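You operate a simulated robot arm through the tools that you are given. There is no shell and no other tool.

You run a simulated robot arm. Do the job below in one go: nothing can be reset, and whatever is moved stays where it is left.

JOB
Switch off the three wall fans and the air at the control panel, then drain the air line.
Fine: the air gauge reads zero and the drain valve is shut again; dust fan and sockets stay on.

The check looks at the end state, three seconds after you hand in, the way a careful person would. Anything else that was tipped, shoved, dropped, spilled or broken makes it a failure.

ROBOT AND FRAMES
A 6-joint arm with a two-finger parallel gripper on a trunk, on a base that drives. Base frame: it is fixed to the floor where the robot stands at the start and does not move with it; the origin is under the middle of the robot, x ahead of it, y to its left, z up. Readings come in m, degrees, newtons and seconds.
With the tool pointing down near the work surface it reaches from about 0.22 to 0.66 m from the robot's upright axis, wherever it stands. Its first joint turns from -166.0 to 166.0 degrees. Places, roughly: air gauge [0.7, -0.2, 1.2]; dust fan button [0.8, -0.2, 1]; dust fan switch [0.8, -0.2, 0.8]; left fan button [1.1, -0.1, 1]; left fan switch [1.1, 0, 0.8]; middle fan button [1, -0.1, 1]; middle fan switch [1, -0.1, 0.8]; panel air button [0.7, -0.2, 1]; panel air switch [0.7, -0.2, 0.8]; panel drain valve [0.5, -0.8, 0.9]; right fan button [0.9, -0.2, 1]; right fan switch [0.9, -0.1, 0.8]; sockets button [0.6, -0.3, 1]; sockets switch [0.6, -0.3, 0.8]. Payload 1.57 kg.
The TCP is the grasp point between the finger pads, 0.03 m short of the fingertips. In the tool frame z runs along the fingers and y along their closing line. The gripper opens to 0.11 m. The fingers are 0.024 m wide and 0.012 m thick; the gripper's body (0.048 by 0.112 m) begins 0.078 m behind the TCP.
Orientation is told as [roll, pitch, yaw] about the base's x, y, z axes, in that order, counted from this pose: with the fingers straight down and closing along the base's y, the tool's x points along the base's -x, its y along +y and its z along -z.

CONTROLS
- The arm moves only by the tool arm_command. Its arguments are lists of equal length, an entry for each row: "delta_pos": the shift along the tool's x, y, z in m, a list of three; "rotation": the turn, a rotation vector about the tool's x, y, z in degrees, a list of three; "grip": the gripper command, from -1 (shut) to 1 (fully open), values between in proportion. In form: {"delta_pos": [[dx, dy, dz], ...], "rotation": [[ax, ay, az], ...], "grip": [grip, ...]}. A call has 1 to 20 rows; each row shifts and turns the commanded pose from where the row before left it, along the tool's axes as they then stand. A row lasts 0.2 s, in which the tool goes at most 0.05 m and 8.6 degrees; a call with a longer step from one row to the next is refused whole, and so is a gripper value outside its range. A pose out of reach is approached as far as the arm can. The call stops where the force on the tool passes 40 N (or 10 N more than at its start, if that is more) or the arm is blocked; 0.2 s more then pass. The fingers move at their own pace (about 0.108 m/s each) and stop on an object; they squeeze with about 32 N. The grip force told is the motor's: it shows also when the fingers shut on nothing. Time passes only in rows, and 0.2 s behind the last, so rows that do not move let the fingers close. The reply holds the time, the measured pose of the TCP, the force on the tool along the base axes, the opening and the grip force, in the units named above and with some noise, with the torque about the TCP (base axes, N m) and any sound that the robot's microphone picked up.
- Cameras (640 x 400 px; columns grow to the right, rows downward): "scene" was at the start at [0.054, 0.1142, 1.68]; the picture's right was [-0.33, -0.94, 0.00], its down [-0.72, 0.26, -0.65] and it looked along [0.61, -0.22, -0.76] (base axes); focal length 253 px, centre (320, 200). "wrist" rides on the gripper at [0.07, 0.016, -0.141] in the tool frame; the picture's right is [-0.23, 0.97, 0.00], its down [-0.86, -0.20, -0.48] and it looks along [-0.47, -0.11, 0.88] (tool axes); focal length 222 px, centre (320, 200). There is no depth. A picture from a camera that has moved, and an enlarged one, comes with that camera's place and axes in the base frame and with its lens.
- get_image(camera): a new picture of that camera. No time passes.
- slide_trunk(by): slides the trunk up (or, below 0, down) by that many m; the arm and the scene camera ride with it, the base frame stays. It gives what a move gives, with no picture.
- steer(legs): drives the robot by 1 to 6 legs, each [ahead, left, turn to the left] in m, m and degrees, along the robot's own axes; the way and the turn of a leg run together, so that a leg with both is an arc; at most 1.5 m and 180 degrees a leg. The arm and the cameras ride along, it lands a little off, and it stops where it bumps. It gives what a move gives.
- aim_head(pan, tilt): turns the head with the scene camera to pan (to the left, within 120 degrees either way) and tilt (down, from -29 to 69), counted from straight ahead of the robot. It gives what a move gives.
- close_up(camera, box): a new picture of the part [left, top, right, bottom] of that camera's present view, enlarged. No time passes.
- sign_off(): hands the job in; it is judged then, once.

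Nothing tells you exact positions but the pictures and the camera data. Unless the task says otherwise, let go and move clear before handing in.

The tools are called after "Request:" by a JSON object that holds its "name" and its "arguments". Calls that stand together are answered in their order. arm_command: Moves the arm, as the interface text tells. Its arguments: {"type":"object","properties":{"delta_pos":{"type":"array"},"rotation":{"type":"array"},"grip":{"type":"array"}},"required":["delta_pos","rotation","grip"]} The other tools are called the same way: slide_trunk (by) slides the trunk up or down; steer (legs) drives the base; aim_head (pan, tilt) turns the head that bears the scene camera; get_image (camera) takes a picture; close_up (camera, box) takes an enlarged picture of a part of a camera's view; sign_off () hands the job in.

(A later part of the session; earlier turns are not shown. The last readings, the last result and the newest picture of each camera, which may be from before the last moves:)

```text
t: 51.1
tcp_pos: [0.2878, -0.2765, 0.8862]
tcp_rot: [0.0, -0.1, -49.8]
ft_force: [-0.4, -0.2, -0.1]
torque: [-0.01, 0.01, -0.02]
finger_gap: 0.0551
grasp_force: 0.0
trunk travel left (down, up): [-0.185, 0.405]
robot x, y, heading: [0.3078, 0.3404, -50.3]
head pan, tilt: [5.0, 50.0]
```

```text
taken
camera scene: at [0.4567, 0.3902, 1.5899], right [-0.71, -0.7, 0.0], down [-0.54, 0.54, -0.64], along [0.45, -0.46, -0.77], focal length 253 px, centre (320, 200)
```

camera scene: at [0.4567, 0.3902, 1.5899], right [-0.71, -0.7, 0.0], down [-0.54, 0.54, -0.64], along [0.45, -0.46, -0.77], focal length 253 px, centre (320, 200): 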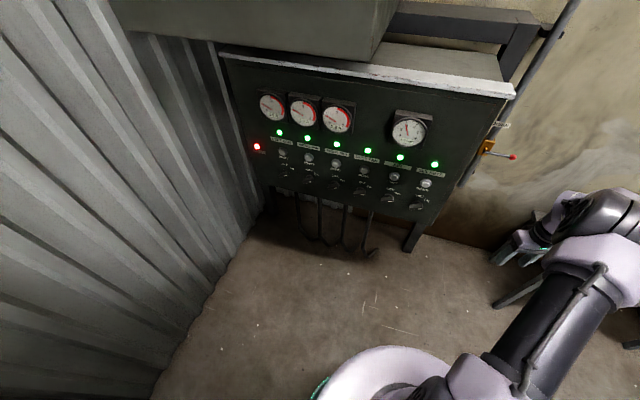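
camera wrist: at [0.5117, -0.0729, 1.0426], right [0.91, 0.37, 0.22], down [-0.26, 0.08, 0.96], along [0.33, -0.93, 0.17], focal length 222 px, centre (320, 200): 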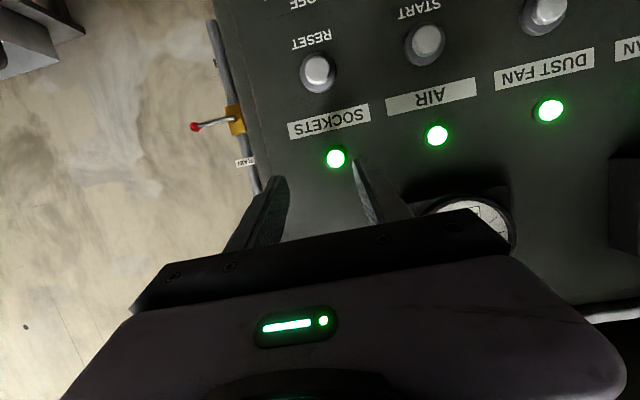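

Now I swing the hand left in front of the panel's near side and up, then lower the trunk fully.

Request:
{"name": "arm_command", "arguments": {"delta_pos": [[0, 0.038, -0.022], [0, 0.038, -0.022], [0, 0.038, -0.022], [0, 0.038, -0.022], [0, 0.038, -0.022], [0, 0.038, -0.022], [0, 0.038, -0.022], [0, 0.038, -0.022], [0, 0.038, -0.022]], "rotation": [[0, 0, 0], [0, 0, 0], [0, 0, 0], [0, 0, 0], [0, 0, 0], [0, 0, 0], [0, 0, 0], [0, 0, 0], [0, 0, 0]], "grip": [0, 0, 0, 0, 0, 0, 0, 0, 0]}}

Request:
{"name": "slide_trunk", "arguments": {"by": -0.18}}

Request:
{"name": "get_image", "arguments": {"camera": "scene"}}

```text
t: 53.1
tcp_pos: [0.5482, -0.0543, 1.0881]
tcp_rot: [0.0, 0.0, -50.0]
ft_force: [0.5, 0.5, -0.3]
torque: [-0.02, 0.02, 0.02]
finger_gap: 0.0549
grasp_force: 0.1
trunk travel left (down, up): [-0.185, 0.405]
robot x, y, heading: [0.3068, 0.3402, -50.3]
head pan, tilt: [5.0, 50.0]
```

```text
t: 55.1
tcp_pos: [0.5485, -0.0566, 0.9076]
tcp_rot: [-0.1, 0.0, -49.9]
ft_force: [0.5, 0.0, 1.2]
torque: [0.0, -0.02, 0.01]
finger_gap: 0.0549
grasp_force: 0.0
trunk travel left (down, up): [-0.005, 0.585]
robot x, y, heading: [0.3041, 0.339, -50.1]
head pan, tilt: [5.0, 50.0]
```

```text
taken
camera scene: at [0.4566, 0.3901, 1.4099], right [-0.71, -0.7, 0.0], down [-0.54, 0.54, -0.64], along [0.45, -0.46, -0.77], focal length 253 px, centre (320, 200)
```

scene: 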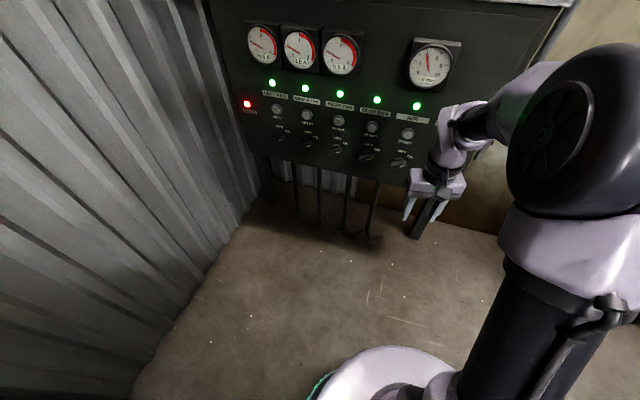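

The forearm now reaches outward nicely. I tip the tool up in this posture while moving slightly forward.

Request:
{"name": "arm_command", "arguments": {"delta_pos": [[-0.012, 0, 0], [-0.0119, 0, 0.0017], [-0.0115, 0, 0.0033], [-0.0109, 0, 0.005], [-0.0101, 0, 0.0065], [-0.0091, 0, 0.0079]], "rotation": [[0, -8.18, 0], [0, -8.18, 0], [0, -8.18, 0], [0, -8.18, 0], [0, -8.18, 0], [0, -8.18, 0]], "grip": [0, 0, 0, 0, 0, 0]}}

Request:
{"name": "get_image", "arguments": {"camera": "scene"}}

```text
t: 56.5
tcp_pos: [0.5956, -0.0956, 0.9039]
tcp_rot: [2.9, -41.8, -50.2]
ft_force: [0.8, 0.5, 0.7]
torque: [0.0, -0.03, -0.01]
finger_gap: 0.0549
grasp_force: 0.0
out of reach, approached as far as the arm can: row 5, 6
trunk travel left (down, up): [-0.005, 0.585]
robot x, y, heading: [0.3051, 0.341, -50.2]
head pan, tilt: [5.0, 50.0]
```

```text
taken
camera scene: at [0.4567, 0.39, 1.4098], right [-0.71, -0.7, 0.0], down [-0.54, 0.54, -0.64], along [0.45, -0.46, -0.77], focal length 253 px, centre (320, 200)
```

scene: 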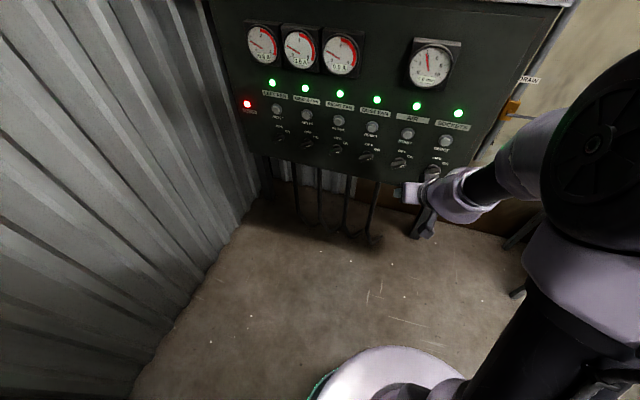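

The limit appears when the wrist comes too near the shoulder, so I carry the hand farther out toward the right-fan knob (still 12 cm off the panel) before tipping more.

Request:
{"name": "arm_command", "arguments": {"delta_pos": [[-0.0082, 0.0294, 0.0158], [-0.0082, 0.0294, 0.0158], [-0.0082, 0.0294, 0.0158], [-0.0082, 0.0294, 0.0158], [-0.0082, 0.0294, 0.0158], [-0.0082, 0.0294, 0.0158], [-0.0082, 0.0294, 0.0158], [-0.0082, 0.0294, 0.0158]], "rotation": [[0, 0, 0], [0, 0, 0], [0, 0, 0], [0, 0, 0], [0, 0, 0], [0, 0, 0], [0, 0, 0], [0, 0, 0]], "grip": [0, 0, 0, 0, 0, 0, 0, 0]}}

Request:
{"name": "get_image", "arguments": {"camera": "scene"}}

```text
t: 58.3
tcp_pos: [0.7266, -0.1049, 0.8055]
tcp_rot: [4.5, -42.2, -49.6]
ft_force: [1.0, -0.1, 0.2]
torque: [-0.02, -0.04, 0.01]
finger_gap: 0.0549
grasp_force: 0.1
out of reach, approached as far as the arm can: row 3, 4, 5, 6, 7, 8
trunk travel left (down, up): [-0.005, 0.585]
robot x, y, heading: [0.3104, 0.3383, -50.3]
head pan, tilt: [5.0, 50.0]
```

```text
taken
camera scene: at [0.4571, 0.389, 1.4097], right [-0.71, -0.7, 0.0], down [-0.54, 0.54, -0.64], along [0.45, -0.46, -0.77], focal length 253 px, centre (320, 200)
```

scene: 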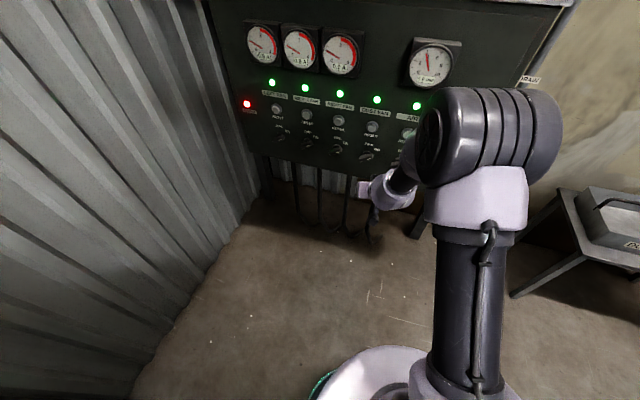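

The limit looks like a wrist singularity: the tool can't pass straight up through the forearm's line, so I'll go around it sideways. First I return to tool-down and back away from the panel.

Request:
{"name": "arm_command", "arguments": {"delta_pos": [[0.0223, 0, -0.0201], [0.025, 0, -0.0166], [0.0271, 0, -0.0128], [0.0287, 0, -0.0087], [0.0297, 0, -0.0044], [0.03, 0, 0]], "rotation": [[0, 8.4, 0], [0, 8.4, 0], [0, 8.4, 0], [0, 8.4, 0], [0, 8.4, 0], [0, 0, 0]], "grip": [0, 0, 0, 0, 0, 0]}}

Request:
{"name": "get_image", "arguments": {"camera": "scene"}}

```text
t: 59.7
tcp_pos: [0.6433, 0.0237, 0.775]
tcp_rot: [9.7, -11.7, -46.9]
ft_force: [0.2, 0.2, -0.2]
torque: [0.0, 0.0, -0.03]
finger_gap: 0.055
grasp_force: 0.0
out of reach, approached as far as the arm can: row 1, 2, 3, 4
trunk travel left (down, up): [-0.005, 0.585]
robot x, y, heading: [0.3067, 0.3378, -50.0]
head pan, tilt: [5.0, 50.0]
```

```text
taken
camera scene: at [0.4567, 0.39, 1.4098], right [-0.71, -0.7, 0.0], down [-0.54, 0.54, -0.64], along [0.45, -0.46, -0.77], focal length 253 px, centre (320, 200)
```

scene: 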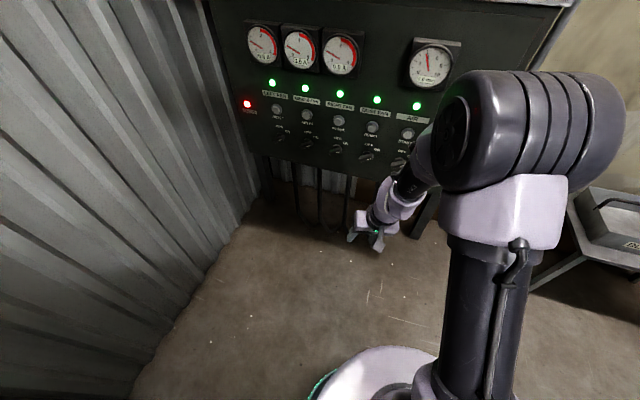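

Tool nearly down, 28 cm off the panel. Now I tip the tool sideways to the right, going around the singularity.

Request:
{"name": "arm_command", "arguments": {"delta_pos": [[0, -0.011, -0.014], [0, -0.0128, -0.0124], [0, -0.0145, -0.0105], [0, -0.0158, -0.0081], [0, -0.0169, -0.0059], [0, -0.0175, -0.0034]], "rotation": [[8.18, 0, 0], [8.18, 0, 0], [8.18, 0, 0], [8.18, 0, 0], [8.18, 0, 0], [8.18, 0, 0]], "grip": [0, 0, 0, 0, 0, 0]}}

Request:
{"name": "get_image", "arguments": {"camera": "scene"}}

```text
t: 61.1
tcp_pos: [0.5752, -0.0172, 0.8457]
tcp_rot: [-39.6, -11.9, -46.9]
ft_force: [-0.8, 0.2, -0.4]
torque: [0.04, -0.01, 0.02]
finger_gap: 0.055
grasp_force: 0.1
trunk travel left (down, up): [-0.005, 0.585]
robot x, y, heading: [0.3069, 0.3379, -50.1]
head pan, tilt: [5.0, 50.0]
```

```text
taken
camera scene: at [0.4567, 0.39, 1.4098], right [-0.71, -0.7, 0.0], down [-0.54, 0.54, -0.64], along [0.45, -0.46, -0.77], focal length 253 px, centre (320, 200)
```

scene: 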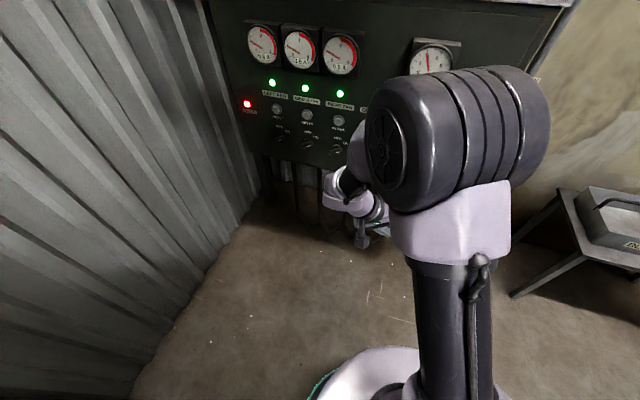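

Reachable so far; I finish the sideways tip, moving the TCP more to the right so the elbow stays off the head.

Request:
{"name": "arm_command", "arguments": {"delta_pos": [[0, -0.0222, 0.0072], [0, -0.021, 0.0103], [0, -0.0192, 0.0132], [0, -0.0171, 0.0158], [0, -0.0148, 0.0181]], "rotation": [[8.18, 0, 0], [8.18, 0, 0], [8.18, 0, 0], [8.18, 0, 0], [8.18, 0, 0]], "grip": [0, 0, 0, 0, 0]}}

Request:
{"name": "get_image", "arguments": {"camera": "scene"}}

```text
t: 62.3
tcp_pos: [0.4897, -0.0863, 0.8881]
tcp_rot: [-80.5, -11.9, -46.9]
ft_force: [-0.1, -0.8, 1.0]
torque: [0.0, -0.02, -0.02]
finger_gap: 0.0553
grasp_force: 0.0
trunk travel left (down, up): [-0.005, 0.585]
robot x, y, heading: [0.3068, 0.338, -50.3]
head pan, tilt: [5.0, 50.0]
```

```text
taken
camera scene: at [0.4567, 0.3901, 1.4098], right [-0.71, -0.7, 0.0], down [-0.54, 0.54, -0.64], along [0.45, -0.46, -0.77], focal length 253 px, centre (320, 200)
```

scene: 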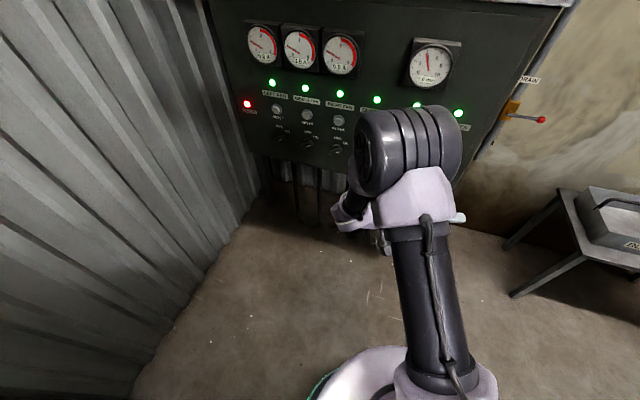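

The sideways tip worked. The head mast sits left of the robot's axis, so before bringing the tool round to face the panel I turn the base 40° left so that the elbow stays clear of the head.

Request:
{"name": "steer", "arguments": {"legs": [[0, 0, 40]]}}

Request:
{"name": "aim_head", "arguments": {"pan": -50, "tilt": 40}}

Request:
{"name": "get_image", "arguments": {"camera": "scene"}}

Request:
{"name": "get_image", "arguments": {"camera": "wrist"}}

```text
t: 64.6
tcp_pos: [0.7217, 0.1324, 0.8885]
tcp_rot: [-80.4, -12.0, -6.7]
ft_force: [-0.3, 0.4, 0.2]
torque: [-0.01, 0.01, -0.03]
finger_gap: 0.0553
grasp_force: 0.0
trunk travel left (down, up): [-0.005, 0.585]
robot x, y, heading: [0.3083, 0.3387, -10.1]
head pan, tilt: [5.0, 50.0]
```

```text
t: 65.8
tcp_pos: [0.7214, 0.1333, 0.8888]
tcp_rot: [-80.4, -11.9, -6.6]
ft_force: [-0.5, 0.3, 0.3]
torque: [-0.03, 0.04, -0.02]
finger_gap: 0.055
grasp_force: 0.1
trunk travel left (down, up): [-0.005, 0.585]
robot x, y, heading: [0.3101, 0.3441, -10.2]
head pan, tilt: [-50.0, 40.0]
```

```text
taken
camera scene: at [0.3548, 0.4075, 1.424], right [-0.87, -0.5, 0.0], down [-0.32, 0.56, -0.77], along [0.38, -0.66, -0.64], focal length 253 px, centre (320, 200)
```

scene: 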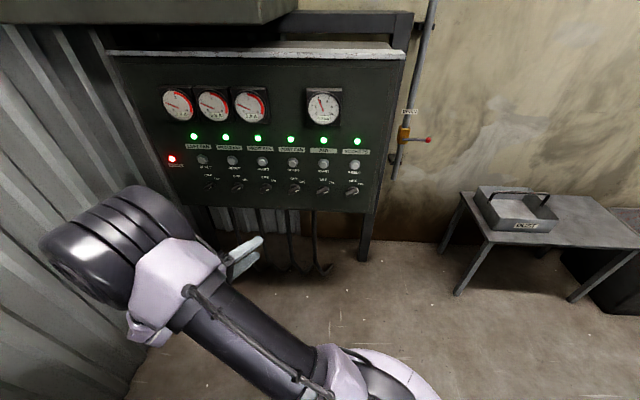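

```text
taken
camera wrist: at [0.6679, 0.2817, 0.8805], right [0.44, 0.11, -0.89], down [0.83, 0.34, 0.45], along [0.36, -0.93, 0.06], focal length 222 px, centre (320, 200)
```

wrist: 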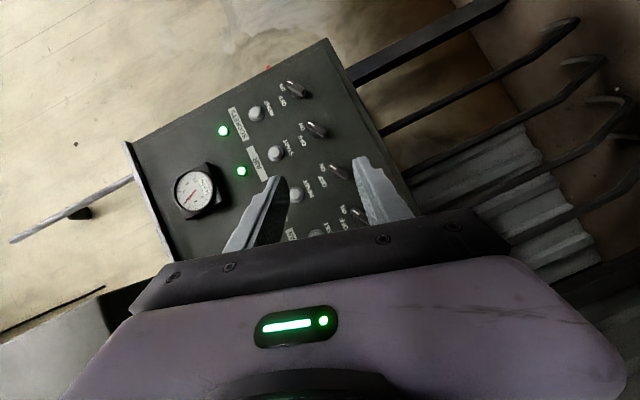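

The view is excellent now: tool nearly facing the panel from the left-hand side. I rotate it in place to face the panel squarely, rolled so the fingers will straddle an ON knob, and zoom on the panel for better positions.

Request:
{"name": "arm_command", "arguments": {"delta_pos": [[0, 0, 0], [0, 0, 0], [0, 0, 0], [0, 0, 0], [0, 0, 0], [0, 0, 0], [0, 0, 0]], "rotation": [[2.02, -4.21, -6.21], [2.02, -4.21, -6.21], [2.02, -4.21, -6.21], [2.02, -4.21, -6.21], [2.02, -4.21, -6.21], [2.02, -4.21, -6.21], [2.04, -4.19, -6.2]], "grip": [0, 0, 0, 0, 0, 0, 0]}}

Request:
{"name": "get_image", "arguments": {"camera": "scene"}}

Request:
{"name": "close_up", "arguments": {"camera": "scene", "box": [160, 120, 320, 220]}}

Request:
{"name": "close_up", "arguments": {"camera": "scene", "box": [260, 80, 440, 210]}}

Request:
{"name": "get_image", "arguments": {"camera": "wrist"}}

```text
t: 67.5
tcp_pos: [0.7227, 0.1327, 0.8879]
tcp_rot: [-90.0, 30.1, 26.0]
ft_force: [-0.7, 0.0, -0.5]
torque: [0.01, 0.02, 0.0]
finger_gap: 0.0553
grasp_force: 0.0
trunk travel left (down, up): [-0.005, 0.585]
robot x, y, heading: [0.3046, 0.3372, -10.3]
head pan, tilt: [-50.0, 40.0]
```

```text
taken
camera scene: at [0.3548, 0.4075, 1.424], right [-0.87, -0.5, 0.0], down [-0.32, 0.56, -0.77], along [0.38, -0.66, -0.64], focal length 253 px, centre (320, 200)
```

scene: 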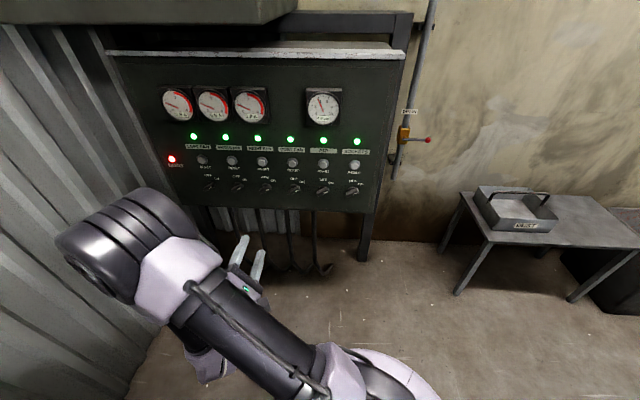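

```text
4.00 times, centred on (240, 170) of scene
camera zoom: at [0.3548, 0.4075, 1.424], right [-0.87, -0.5, 0.0], down [-0.32, 0.56, -0.77], along [0.38, -0.66, -0.64], focal length 1011 px, centre (640, 320)
```

zoom: 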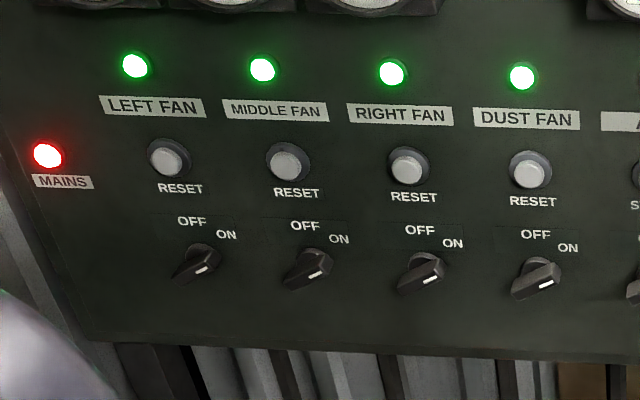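

```text
3.08 times, centred on (350, 145) of scene
camera zoom: at [0.3548, 0.4075, 1.424], right [-0.87, -0.5, 0.0], down [-0.32, 0.56, -0.77], along [0.38, -0.66, -0.64], focal length 778 px, centre (228, 369)
```

zoom: 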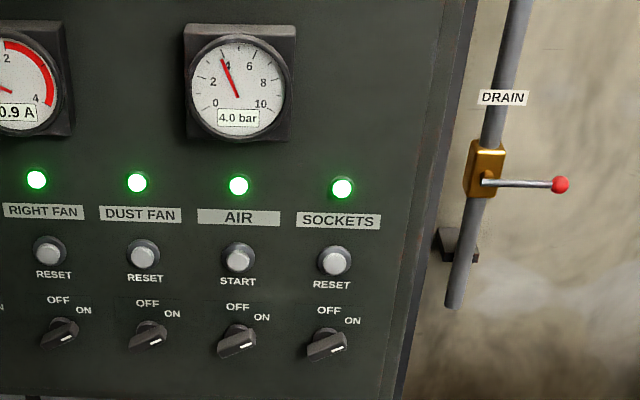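

```text
taken
camera wrist: at [0.5975, 0.2292, 0.9081], right [-0.26, -0.13, -0.96], down [0.55, 0.8, -0.26], along [0.8, -0.59, -0.14], focal length 222 px, centre (320, 200)
```

wrist: 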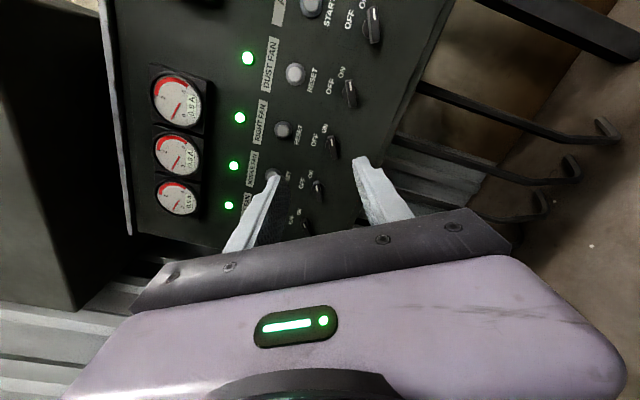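

Positions refine well: right-fan knob at L=0.7535, bar about z 0.847, panel surface at n≈-0.544. I move to 8 cm in front of the right-fan knob.

Request:
{"name": "arm_command", "arguments": {"delta_pos": [[-0.01, 0.0021, 0.0387], [-0.01, 0.0021, 0.0387], [-0.01, 0.0021, 0.0387], [-0.01, 0.0021, 0.0387], [-0.01, 0.0021, 0.0387], [-0.01, 0.0021, 0.0387]], "rotation": [[0, 0, 0], [0, 0, 0], [0, 0, 0], [0, 0, 0], [0, 0, 0], [0, 0, 0]], "grip": [0, 0, 0, 0, 0, 0]}}

Request:
{"name": "get_image", "arguments": {"camera": "scene"}}

Request:
{"name": "get_image", "arguments": {"camera": "wrist"}}

```text
t: 68.8
tcp_pos: [0.8626, -0.0575, 0.8478]
tcp_rot: [-89.8, 30.0, 25.9]
ft_force: [-0.7, 0.1, -0.3]
torque: [0.01, -0.02, 0.02]
finger_gap: 0.0548
grasp_force: 0.1
trunk travel left (down, up): [-0.005, 0.585]
robot x, y, heading: [0.3085, 0.3416, -9.8]
head pan, tilt: [-50.0, 40.0]
```

```text
taken
camera scene: at [0.3548, 0.4075, 1.424], right [-0.87, -0.5, 0.0], down [-0.32, 0.56, -0.77], along [0.38, -0.66, -0.64], focal length 253 px, centre (320, 200)
```

scene: 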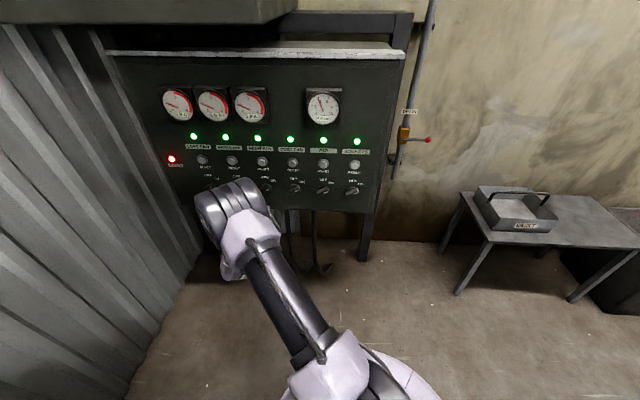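

```text
taken
camera wrist: at [0.7386, 0.0403, 0.8662], right [-0.26, -0.13, -0.96], down [0.55, 0.8, -0.25], along [0.8, -0.59, -0.14], focal length 222 px, centre (320, 200)
```

wrist: 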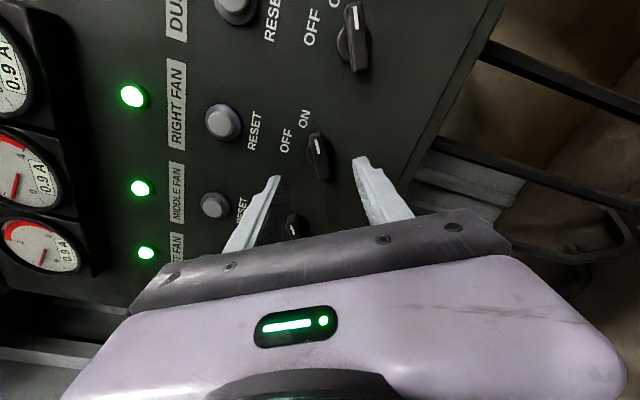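

Reachable, and the knob appears right on the finger centreline. I zoom to confirm alignment.

Request:
{"name": "close_up", "arguments": {"camera": "wrist", "box": [240, 100, 400, 200]}}

```text
4.00 times, centred on (320, 150) of wrist
camera zoom: at [0.7386, 0.0403, 0.8662], right [-0.26, -0.13, -0.96], down [0.55, 0.8, -0.25], along [0.8, -0.59, -0.14], focal length 888 px, centre (320, 400)
```

zoom: 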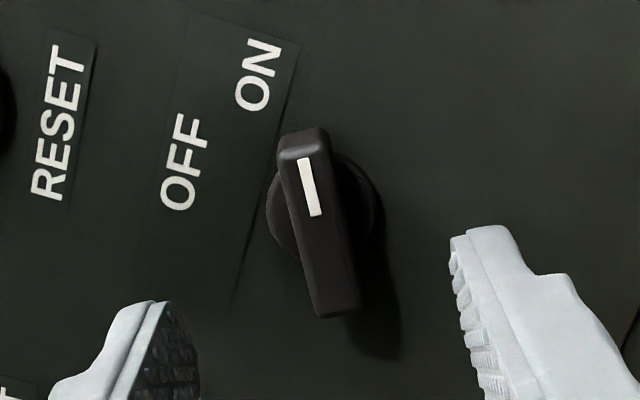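

Alignment is within a millimetre or so and the bar matches the finger roll. I advance 7.7 cm so the fingers straddle the bar, then close.

Request:
{"name": "arm_command", "arguments": {"delta_pos": [[0, 0, 0.02], [0, 0, 0.02], [0, 0, 0.02], [0, 0, 0.016]], "rotation": [[0, 0, 0], [0, 0, 0], [0, 0, 0], [0, 0, 0]], "grip": [0, 0, 0, 0]}}

Request:
{"name": "get_image", "arguments": {"camera": "wrist"}}

```text
t: 69.8
tcp_pos: [0.8963, -0.1252, 0.8464]
tcp_rot: [-89.9, 30.0, 25.9]
ft_force: [-0.8, 0.1, -0.9]
torque: [-0.02, -0.01, 0.04]
finger_gap: 0.055
grasp_force: 0.1
trunk travel left (down, up): [-0.005, 0.585]
robot x, y, heading: [0.3022, 0.3352, -10.2]
head pan, tilt: [-50.0, 40.0]
```

```text
taken
camera wrist: at [0.7724, -0.0277, 0.8669], right [-0.26, -0.13, -0.96], down [0.55, 0.8, -0.25], along [0.79, -0.59, -0.14], focal length 222 px, centre (320, 200)
```

wrist: 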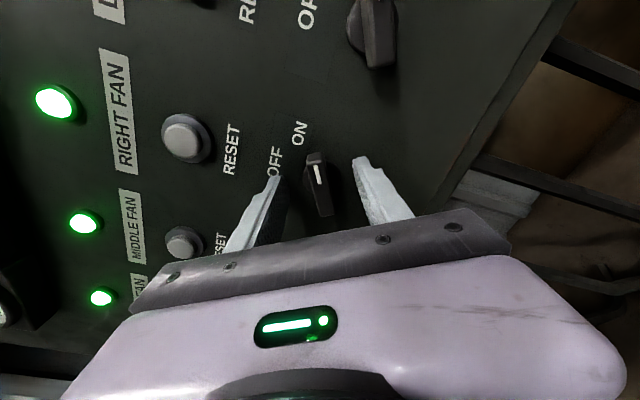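

No contact; the bar sits between the fingers. I close on it.

Request:
{"name": "arm_command", "arguments": {"delta_pos": [[0, 0, 0], [0, 0, 0], [0, 0, 0]], "rotation": [[0, 0, 0], [0, 0, 0], [0, 0, 0]], "grip": [-0.6, -1, -1]}}

Request:
{"name": "close_up", "arguments": {"camera": "wrist", "box": [240, 100, 400, 240]}}

```text
t: 70.7
tcp_pos: [0.8958, -0.1256, 0.8454]
tcp_rot: [-89.8, 30.0, 26.0]
ft_force: [-4.6, 1.1, -6.9]
torque: [-0.54, -0.25, -0.01]
finger_gap: 0.014
grasp_force: 30.2
trunk travel left (down, up): [-0.005, 0.585]
robot x, y, heading: [0.3103, 0.3422, -9.8]
head pan, tilt: [-50.0, 40.0]
```

```text
2.86 times, centred on (320, 170) of wrist
camera zoom: at [0.772, -0.0275, 0.8664], right [-0.26, -0.12, -0.96], down [0.55, 0.8, -0.25], along [0.79, -0.59, -0.14], focal length 635 px, centre (320, 286)
```

zoom: 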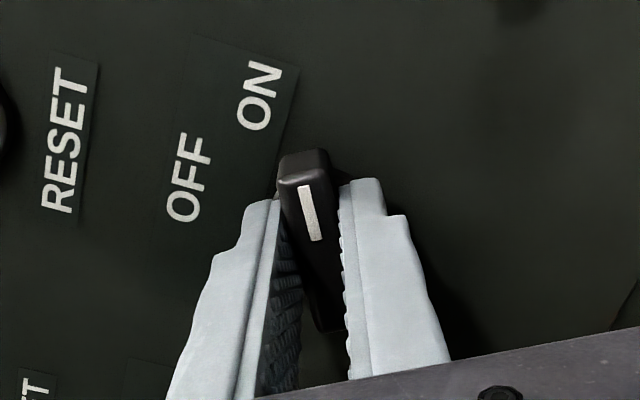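

Gripped at 14 mm with a small side load. I turn it 60° counter-clockwise to OFF.

Request:
{"name": "arm_command", "arguments": {"delta_pos": [[0, 0.001, 0], [0, 0, 0], [0, 0, 0], [0, 0, 0], [0, 0, 0], [0, 0, 0], [0, 0, 0], [0, 0, 0]], "rotation": [[0, 0, -7.5], [0, 0, -7.5], [0, 0, -7.5], [0, 0, -7.5], [0, 0, -7.5], [0, 0, -7.5], [0, 0, -7.5], [0, 0, -7.5]], "grip": [-1, -1, -1, -1, -1, -1, -1, -1]}}

Request:
{"name": "get_image", "arguments": {"camera": "wrist"}}

Request:
{"name": "close_up", "arguments": {"camera": "scene", "box": [150, 70, 400, 220]}}

```text
t: 72.5
tcp_pos: [0.898, -0.1245, 0.8466]
tcp_rot: [102.3, 89.8, -141.6]
ft_force: [7.6, 10.5, 4.8]
torque: [-0.5, -0.44, 0.75]
finger_gap: 0.0138
grasp_force: 30.7
trunk travel left (down, up): [-0.005, 0.585]
robot x, y, heading: [0.3071, 0.3374, -10.1]
head pan, tilt: [-50.0, 40.0]
```

```text
taken
camera wrist: at [0.8205, -0.004, 0.916], right [-0.88, -0.43, -0.22], down [-0.03, 0.52, -0.86], along [0.48, -0.74, -0.47], focal length 222 px, centre (320, 200)
```

wrist: 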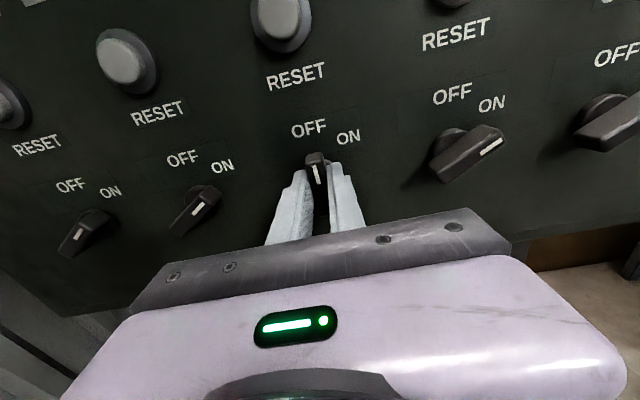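

```text
2.56 times, centred on (275, 145) of scene
camera zoom: at [0.3551, 0.4091, 1.4239], right [-0.87, -0.5, 0.0], down [-0.32, 0.56, -0.77], along [0.38, -0.66, -0.64], focal length 647 px, centre (435, 341)
```

zoom: 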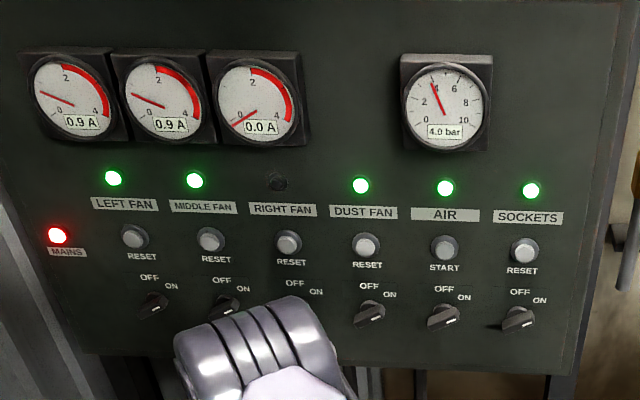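

The right fan is off (lamp dark, 0.0 A). I open, back out, shift 11 cm left to the middle fan and roll back to the ON angle.

Request:
{"name": "arm_command", "arguments": {"delta_pos": [[0, 0, 0], [0, 0, 0], [0, 0, -0.01], [0, 0, -0.022], [0, 0, -0.022], [0, 0, -0.022], [0, -0.0365, 0], [0, -0.0365, 0], [0, -0.0365, 0], [0, 0, 0], [0, 0, 0], [0, 0, 0], [0, 0, 0], [0, 0, 0], [0, 0, 0], [0, 0, 0], [0, 0, 0]], "rotation": [[0, 0, 0], [0, 0, 0], [0, 0, 0], [0, 0, 0], [0, 0, 0], [0, 0, 0], [0, 0, 0], [0, 0, 0], [0, 0, 0], [0, 0, 7.5], [0, 0, 7.5], [0, 0, 7.5], [0, 0, 7.5], [0, 0, 7.5], [0, 0, 7.5], [0, 0, 7.5], [0, 0, 7.5]], "grip": [0, 0, 0, 0, 0, 0, 0, 0, 0, 0, 0, 0, 0, 0, 0, 0, 0]}}

Request:
{"name": "get_image", "arguments": {"camera": "wrist"}}

Request:
{"name": "close_up", "arguments": {"camera": "wrist", "box": [240, 100, 400, 200]}}

Request:
{"name": "get_image", "arguments": {"camera": "scene"}}

```text
t: 76.0
tcp_pos: [0.9619, -0.0086, 0.8454]
tcp_rot: [-90.0, 29.9, 25.8]
ft_force: [-0.2, -0.5, 0.0]
torque: [-0.03, 0.01, -0.01]
finger_gap: 0.0552
grasp_force: 0.1
trunk travel left (down, up): [-0.005, 0.585]
robot x, y, heading: [0.3059, 0.3384, -10.2]
head pan, tilt: [-50.0, 40.0]
```

```text
taken
camera wrist: at [0.8378, 0.0879, 0.8662], right [-0.26, -0.13, -0.96], down [0.55, 0.8, -0.25], along [0.8, -0.59, -0.14], focal length 222 px, centre (320, 200)
```

wrist: 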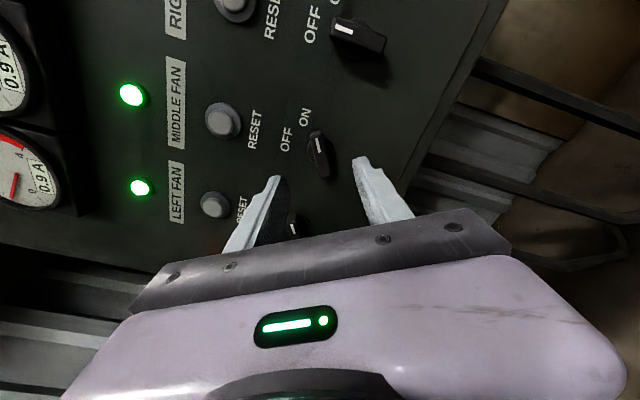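

```text
4.00 times, centred on (320, 150) of wrist
camera zoom: at [0.8378, 0.0879, 0.8662], right [-0.26, -0.13, -0.96], down [0.55, 0.8, -0.25], along [0.8, -0.59, -0.14], focal length 888 px, centre (320, 400)
```

zoom: 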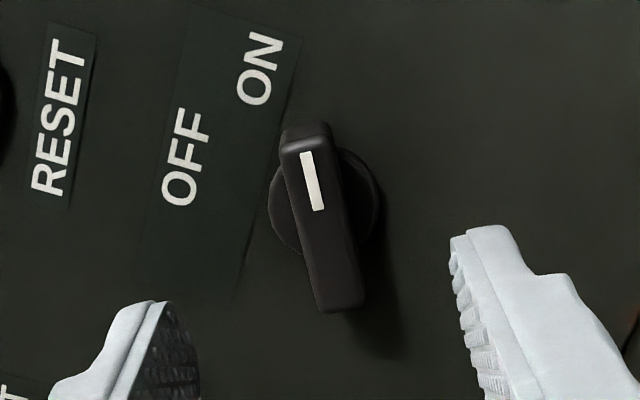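

```text
taken
camera scene: at [0.3548, 0.4075, 1.424], right [-0.87, -0.5, 0.0], down [-0.32, 0.56, -0.77], along [0.38, -0.66, -0.64], focal length 253 px, centre (320, 200)
```

scene: 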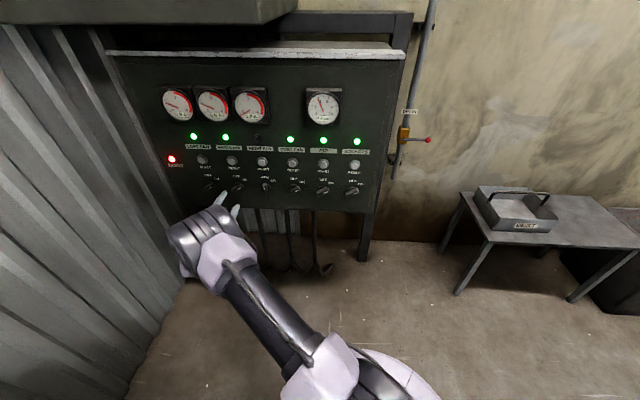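

Nicely aligned on the middle fan knob. I repeat: advance, close, turn.

Request:
{"name": "arm_command", "arguments": {"delta_pos": [[0, 0.001, 0.02], [0, 0, 0.02], [0, 0, 0.02], [0, 0, 0.016], [0, 0, 0], [0, 0, 0], [0, 0, 0], [0, 0, 0], [0, 0, 0], [0, 0, 0], [0, 0, 0], [0, 0, 0], [0, 0, 0], [0, 0, 0], [0, 0, 0]], "rotation": [[0, 0, 0], [0, 0, 0], [0, 0, 0], [0, 0, 0], [0, 0, 0], [0, 0, 0], [0, 0, 0], [0, 0, -7.5], [0, 0, -7.5], [0, 0, -7.5], [0, 0, -7.5], [0, 0, -7.5], [0, 0, -7.5], [0, 0, -7.5], [0, 0, -7.5]], "grip": [0, 0, 0, 0, -0.6, -1, -1, -1, -1, -1, -1, -1, -1, -1, -1]}}

Request:
{"name": "get_image", "arguments": {"camera": "wrist"}}

Request:
{"name": "close_up", "arguments": {"camera": "scene", "box": [150, 70, 400, 220]}}

```text
t: 79.2
tcp_pos: [0.9951, -0.0784, 0.8463]
tcp_rot: [106.4, 89.9, -137.8]
ft_force: [14.8, -2.7, 14.0]
torque: [-0.44, -0.26, 0.33]
finger_gap: 0.0292
grasp_force: 39.0
trunk travel left (down, up): [-0.005, 0.585]
robot x, y, heading: [0.3055, 0.3391, -10.0]
head pan, tilt: [-50.0, 40.0]
```

```text
taken
camera wrist: at [0.9179, 0.043, 0.9149], right [-0.88, -0.43, -0.23], down [-0.03, 0.52, -0.86], along [0.48, -0.74, -0.47], focal length 222 px, centre (320, 200)
```

wrist: 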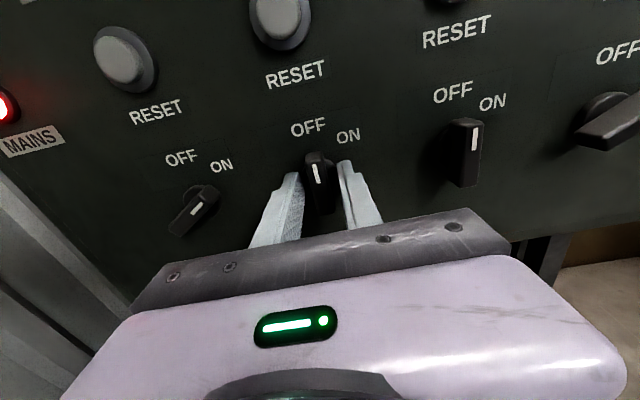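

```text
2.56 times, centred on (275, 145) of scene
camera zoom: at [0.3548, 0.4083, 1.424], right [-0.87, -0.5, 0.0], down [-0.32, 0.56, -0.77], along [0.38, -0.66, -0.64], focal length 647 px, centre (435, 341)
```

zoom: 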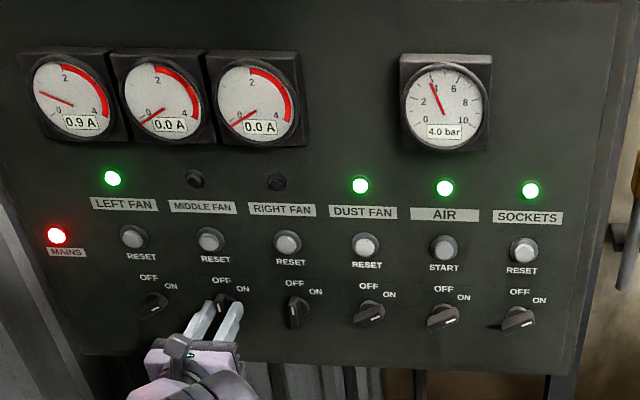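

The middle fan is off too, though the finger gap of 29 mm says the bar sits skewed. I look closely.

Request:
{"name": "close_up", "arguments": {"camera": "wrist", "box": [240, 110, 400, 230]}}

```text
3.33 times, centred on (320, 170) of wrist
camera zoom: at [0.9179, 0.043, 0.9149], right [-0.88, -0.43, -0.23], down [-0.03, 0.52, -0.86], along [0.48, -0.74, -0.47], focal length 740 px, centre (320, 300)
```

zoom: 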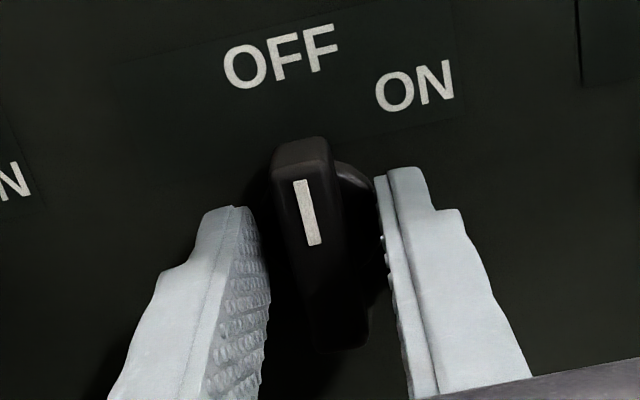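

The fingertips seem to have caught the round base of the knob, but it turned fully to OFF. I open, back out and check, then shift to the left fan.

Request:
{"name": "arm_command", "arguments": {"delta_pos": [[0, 0, 0], [0, 0, 0], [0, 0, -0.01], [0, 0, -0.022], [0, 0, -0.022], [0, 0, -0.022]], "rotation": [[0, 0, 0], [0, 0, 0], [0, 0, 0], [0, 0, 0], [0, 0, 0], [0, 0, 0]], "grip": [0, 0, 0, 0, 0, 0]}}

Request:
{"name": "get_image", "arguments": {"camera": "wrist"}}

Request:
{"name": "close_up", "arguments": {"camera": "wrist", "box": [240, 80, 480, 230]}}

```text
t: 80.7
tcp_pos: [0.9624, -0.0101, 0.8454]
tcp_rot: [-26.7, 89.9, 89.1]
ft_force: [0.8, 0.7, 0.0]
torque: [0.0, -0.01, 0.0]
finger_gap: 0.055
grasp_force: 0.0
trunk travel left (down, up): [-0.005, 0.585]
robot x, y, heading: [0.3061, 0.337, -10.0]
head pan, tilt: [-50.0, 40.0]
```

```text
taken
camera wrist: at [0.8852, 0.1104, 0.9153], right [-0.88, -0.42, -0.23], down [-0.03, 0.52, -0.85], along [0.48, -0.74, -0.47], focal length 222 px, centre (320, 200)
```

wrist: 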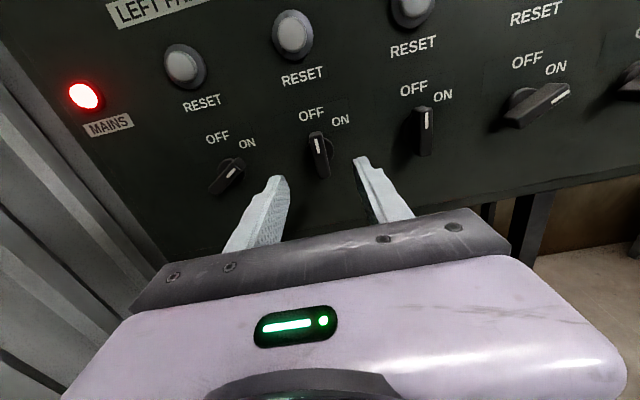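

```text
2.67 times, centred on (360, 155) of wrist
camera zoom: at [0.8852, 0.1104, 0.9153], right [-0.88, -0.42, -0.23], down [-0.03, 0.52, -0.85], along [0.48, -0.74, -0.47], focal length 592 px, centre (213, 320)
```

zoom: 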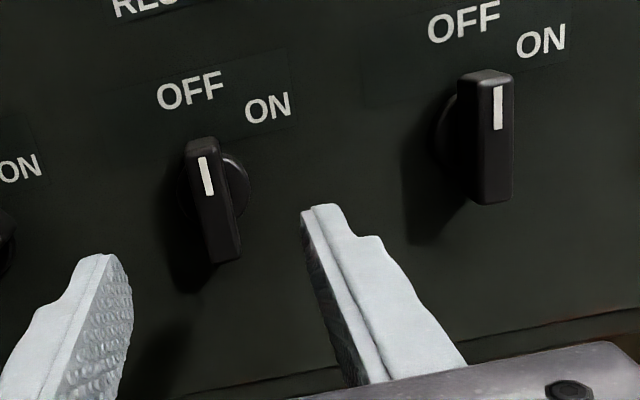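

Both knobs stand upright at OFF. I shift left to the left-fan knob and roll back to the ON angle.

Request:
{"name": "arm_command", "arguments": {"delta_pos": [[0, -0.037, 0], [0, -0.0365, 0], [0, -0.0365, 0], [0, 0, 0], [0, 0, 0], [0, 0, 0], [0, 0, 0], [0, 0, 0], [0, 0, 0], [0, 0, 0], [0, 0, 0]], "rotation": [[0, 0, 0], [0, 0, 0], [0, 0, 0], [0, 0, 7.5], [0, 0, 7.5], [0, 0, 7.5], [0, 0, 7.5], [0, 0, 7.5], [0, 0, 7.5], [0, 0, 7.5], [0, 0, 7.5]], "grip": [0, 0, 0, 0, 0, 0, 0, 0, 0, 0, 0]}}

Request:
{"name": "close_up", "arguments": {"camera": "wrist", "box": [240, 100, 400, 200]}}

Request:
{"name": "get_image", "arguments": {"camera": "scene"}}

```text
t: 83.0
tcp_pos: [1.0602, 0.0388, 0.8451]
tcp_rot: [-89.9, 29.9, 25.9]
ft_force: [0.9, -1.2, 0.3]
torque: [-0.02, -0.02, -0.06]
finger_gap: 0.0553
grasp_force: 0.2
trunk travel left (down, up): [-0.005, 0.585]
robot x, y, heading: [0.3072, 0.3401, -9.8]
head pan, tilt: [-50.0, 40.0]
```

```text
4.00 times, centred on (320, 150) of wrist
camera zoom: at [0.9365, 0.136, 0.8654], right [-0.26, -0.12, -0.96], down [0.55, 0.8, -0.25], along [0.8, -0.59, -0.14], focal length 888 px, centre (320, 400)
```

zoom: 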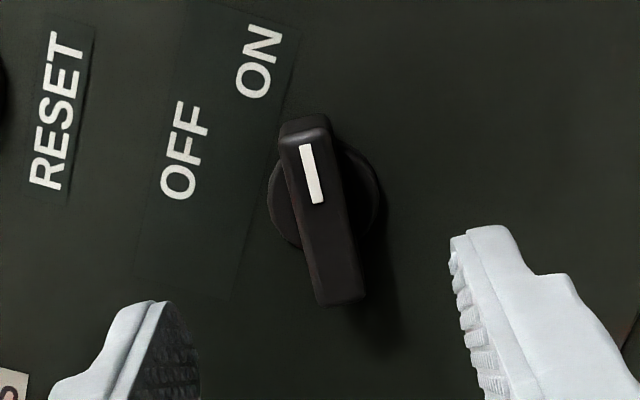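

```text
taken
camera scene: at [0.3548, 0.4075, 1.424], right [-0.87, -0.5, 0.0], down [-0.32, 0.56, -0.77], along [0.38, -0.66, -0.64], focal length 253 px, centre (320, 200)
```

scene: 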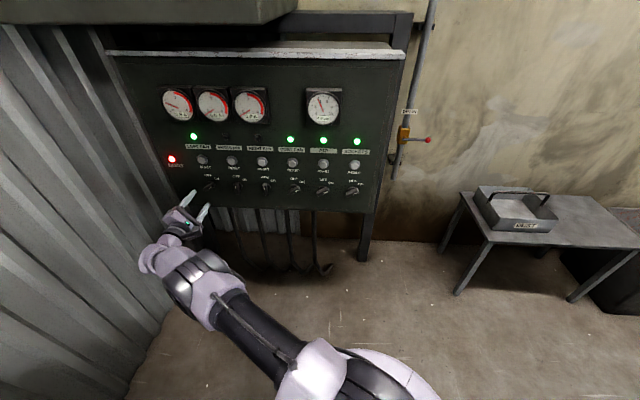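

Aligned except about 3–4 mm along the bar; I correct that and advance slightly less deep this time.

Request:
{"name": "arm_command", "arguments": {"delta_pos": [[0.003, 0.001, 0.02], [0, 0, 0.02], [0, 0, 0.02], [0, 0, 0.012], [0, 0, 0], [0, 0, 0], [0, 0, 0]], "rotation": [[0, 0, 0], [0, 0, 0], [0, 0, 0], [0, 0, 0], [0, 0, 0], [0, 0, 0], [0, 0, 0]], "grip": [0, 0, 0, 0, -0.6, -1, -1]}}

```text
t: 84.7
tcp_pos: [1.0728, -0.0108, 0.8518]
tcp_rot: [-89.9, 30.0, 25.9]
ft_force: [-0.2, -0.7, -0.3]
torque: [-0.02, -0.01, -0.04]
finger_gap: 0.0
grasp_force: 21.6
out of reach, approached as far as the arm can: row 3, 4
trunk travel left (down, up): [-0.005, 0.585]
robot x, y, heading: [0.3068, 0.3361, -10.0]
head pan, tilt: [-50.0, 40.0]
```

The arm is at full stretch 3 cm short, so the fingers closed on air. I open, retract and drive the base 10 cm forward (which is along and toward the panel).

Request:
{"name": "arm_command", "arguments": {"delta_pos": [[0, 0, -0.02], [0, 0, -0.03], [0, 0, -0.03], [0, 0, -0.03]], "rotation": [[0, 0, 0], [0, 0, 0], [0, 0, 0], [0, 0, 0]], "grip": [0, 0, 0, 0]}}

Request:
{"name": "steer", "arguments": {"legs": [[0.1, 0, 0]]}}

Request:
{"name": "get_image", "arguments": {"camera": "wrist"}}

```text
t: 85.7
tcp_pos: [1.0281, 0.0859, 0.853]
tcp_rot: [-89.9, 30.0, 25.9]
ft_force: [-0.5, -1.1, 0.1]
torque: [0.04, -0.01, 0.03]
finger_gap: 0.0548
grasp_force: 0.1
trunk travel left (down, up): [-0.005, 0.585]
robot x, y, heading: [0.305, 0.3381, -10.0]
head pan, tilt: [-50.0, 40.0]
```

```text
t: 86.8
tcp_pos: [1.1246, 0.0683, 0.8532]
tcp_rot: [-90.0, 30.0, 25.9]
ft_force: [0.3, 0.2, -0.3]
torque: [-0.01, -0.07, 0.05]
finger_gap: 0.0548
grasp_force: 0.1
trunk travel left (down, up): [-0.005, 0.585]
robot x, y, heading: [0.405, 0.3217, -9.9]
head pan, tilt: [-50.0, 40.0]
```

```text
taken
camera wrist: at [0.9998, 0.1654, 0.8726], right [-0.26, -0.13, -0.96], down [0.55, 0.8, -0.25], along [0.8, -0.59, -0.14], focal length 222 px, centre (320, 200)
```

wrist: 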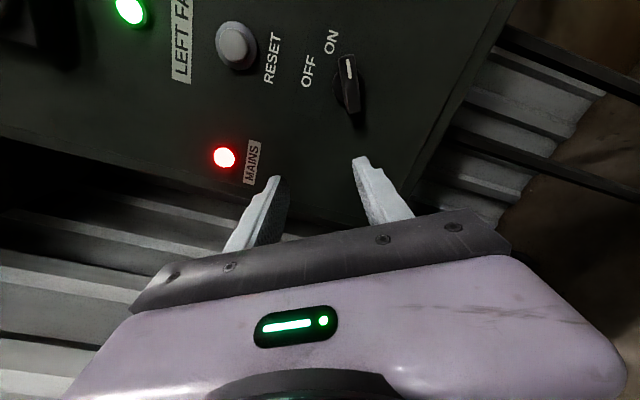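

I shift the hand right to the left-fan knob again and check the alignment.

Request:
{"name": "arm_command", "arguments": {"delta_pos": [[0.0298, 0.0211, 0], [0.0298, 0.0211, 0], [0, 0, 0]], "rotation": [[0, 0, 0], [0, 0, 0], [0, 0, 0]], "grip": [0, 0, 0]}}

Request:
{"name": "close_up", "arguments": {"camera": "wrist", "box": [240, 100, 400, 200]}}

```text
t: 87.6
tcp_pos: [1.0576, 0.036, 0.8465]
tcp_rot: [-89.9, 30.1, 25.8]
ft_force: [0.9, -1.2, 0.9]
torque: [0.02, 0.0, -0.01]
finger_gap: 0.0549
grasp_force: 0.0
trunk travel left (down, up): [-0.005, 0.585]
robot x, y, heading: [0.406, 0.3191, -10.0]
head pan, tilt: [-50.0, 40.0]
```

```text
4.00 times, centred on (320, 150) of wrist
camera zoom: at [0.9333, 0.1329, 0.8673], right [-0.26, -0.13, -0.96], down [0.55, 0.8, -0.25], along [0.79, -0.59, -0.14], focal length 888 px, centre (320, 400)
```

zoom: 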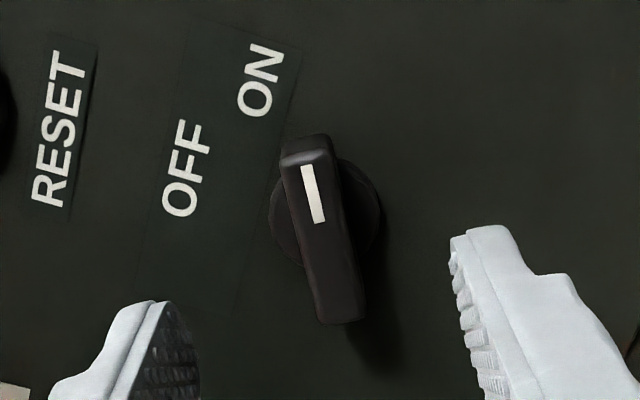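

Aligned well. I advance and close.

Request:
{"name": "arm_command", "arguments": {"delta_pos": [[-0.001, 0.001, 0.02], [0, 0, 0.02], [0, 0, 0.02], [0, 0, 0.013], [0, 0, 0], [0, 0, 0], [0, 0, 0]], "rotation": [[0, 0, 0], [0, 0, 0], [0, 0, 0], [0, 0, 0], [0, 0, 0], [0, 0, 0], [0, 0, 0]], "grip": [0, 0, 0, 0, -0.6, -1, -1]}}

```text
t: 89.2
tcp_pos: [1.0906, -0.0302, 0.8463]
tcp_rot: [-90.1, 30.0, 25.9]
ft_force: [5.9, -2.6, 4.4]
torque: [0.04, 0.01, 0.51]
finger_gap: 0.0291
grasp_force: 38.8
trunk travel left (down, up): [-0.005, 0.585]
robot x, y, heading: [0.401, 0.3251, -10.0]
head pan, tilt: [-50.0, 40.0]
```

The gap of 29 mm means the tips are on the round base; I back off 6 mm and re-close on the bar.

Request:
{"name": "arm_command", "arguments": {"delta_pos": [[0, 0, 0], [0, 0, -0.006], [0, 0, 0], [0, 0, 0], [0, 0, 0]], "rotation": [[0, 0, 0], [0, 0, 0], [0, 0, 0], [0, 0, 0], [0, 0, 0]], "grip": [0, 0, -0.6, -1, -1]}}

```text
t: 90.4
tcp_pos: [1.0885, -0.0237, 0.8452]
tcp_rot: [-90.0, 30.0, 25.8]
ft_force: [3.9, -1.2, 4.7]
torque: [-0.38, -0.15, 0.06]
finger_gap: 0.0139
grasp_force: 30.2
trunk travel left (down, up): [-0.005, 0.585]
robot x, y, heading: [0.4027, 0.3245, -10.2]
head pan, tilt: [-50.0, 40.0]
```

Now it grips the bar at 14 mm. I turn it to OFF.

Request:
{"name": "arm_command", "arguments": {"delta_pos": [[0, 0, 0], [0, 0, 0], [0, 0, 0], [0, 0, 0], [0, 0, 0], [0, 0, 0], [0, 0, 0], [0, 0, 0]], "rotation": [[0, 0, -7.5], [0, 0, -7.5], [0, 0, -7.5], [0, 0, -7.5], [0, 0, -7.5], [0, 0, -7.5], [0, 0, -7.5], [0, 0, -7.5]], "grip": [-1, -1, -1, -1, -1, -1, -1, -1]}}

Request:
{"name": "close_up", "arguments": {"camera": "scene", "box": [100, 70, 350, 220]}}

Request:
{"name": "get_image", "arguments": {"camera": "wrist"}}

```text
t: 92.2
tcp_pos: [1.0901, -0.0228, 0.8441]
tcp_rot: [91.0, 89.8, -153.1]
ft_force: [17.6, -1.1, 20.1]
torque: [-0.29, -0.32, 0.75]
finger_gap: 0.0137
grasp_force: 29.9
trunk travel left (down, up): [-0.005, 0.585]
robot x, y, heading: [0.4011, 0.3227, -10.4]
head pan, tilt: [-50.0, 40.0]
```

```text
2.56 times, centred on (225, 145) of scene
camera zoom: at [0.4516, 0.3913, 1.424], right [-0.87, -0.5, 0.0], down [-0.32, 0.56, -0.77], along [0.38, -0.66, -0.64], focal length 647 px, centre (563, 341)
```

zoom: 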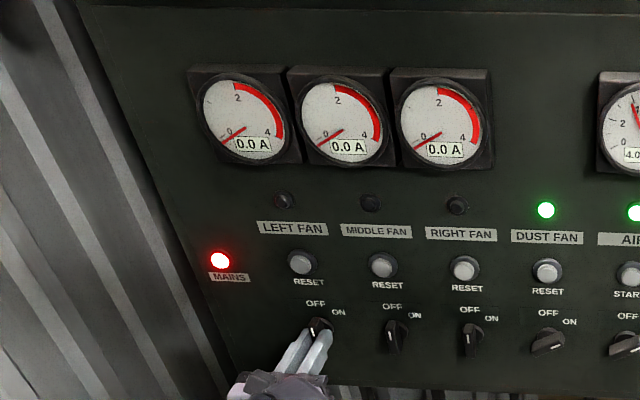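

```text
taken
camera wrist: at [1.0115, 0.0974, 0.9138], right [-0.88, -0.43, -0.22], down [-0.03, 0.52, -0.86], along [0.48, -0.74, -0.47], focal length 222 px, centre (320, 200)
```

wrist: 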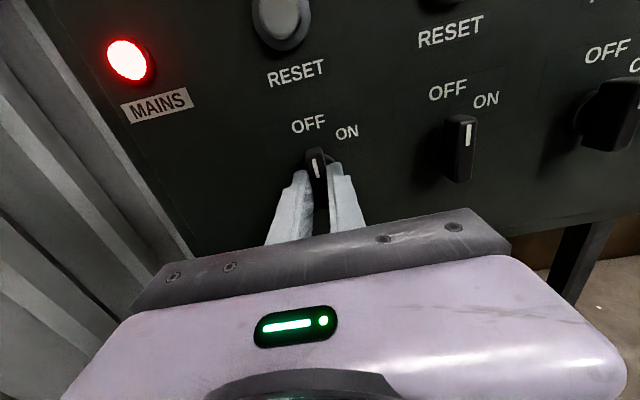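

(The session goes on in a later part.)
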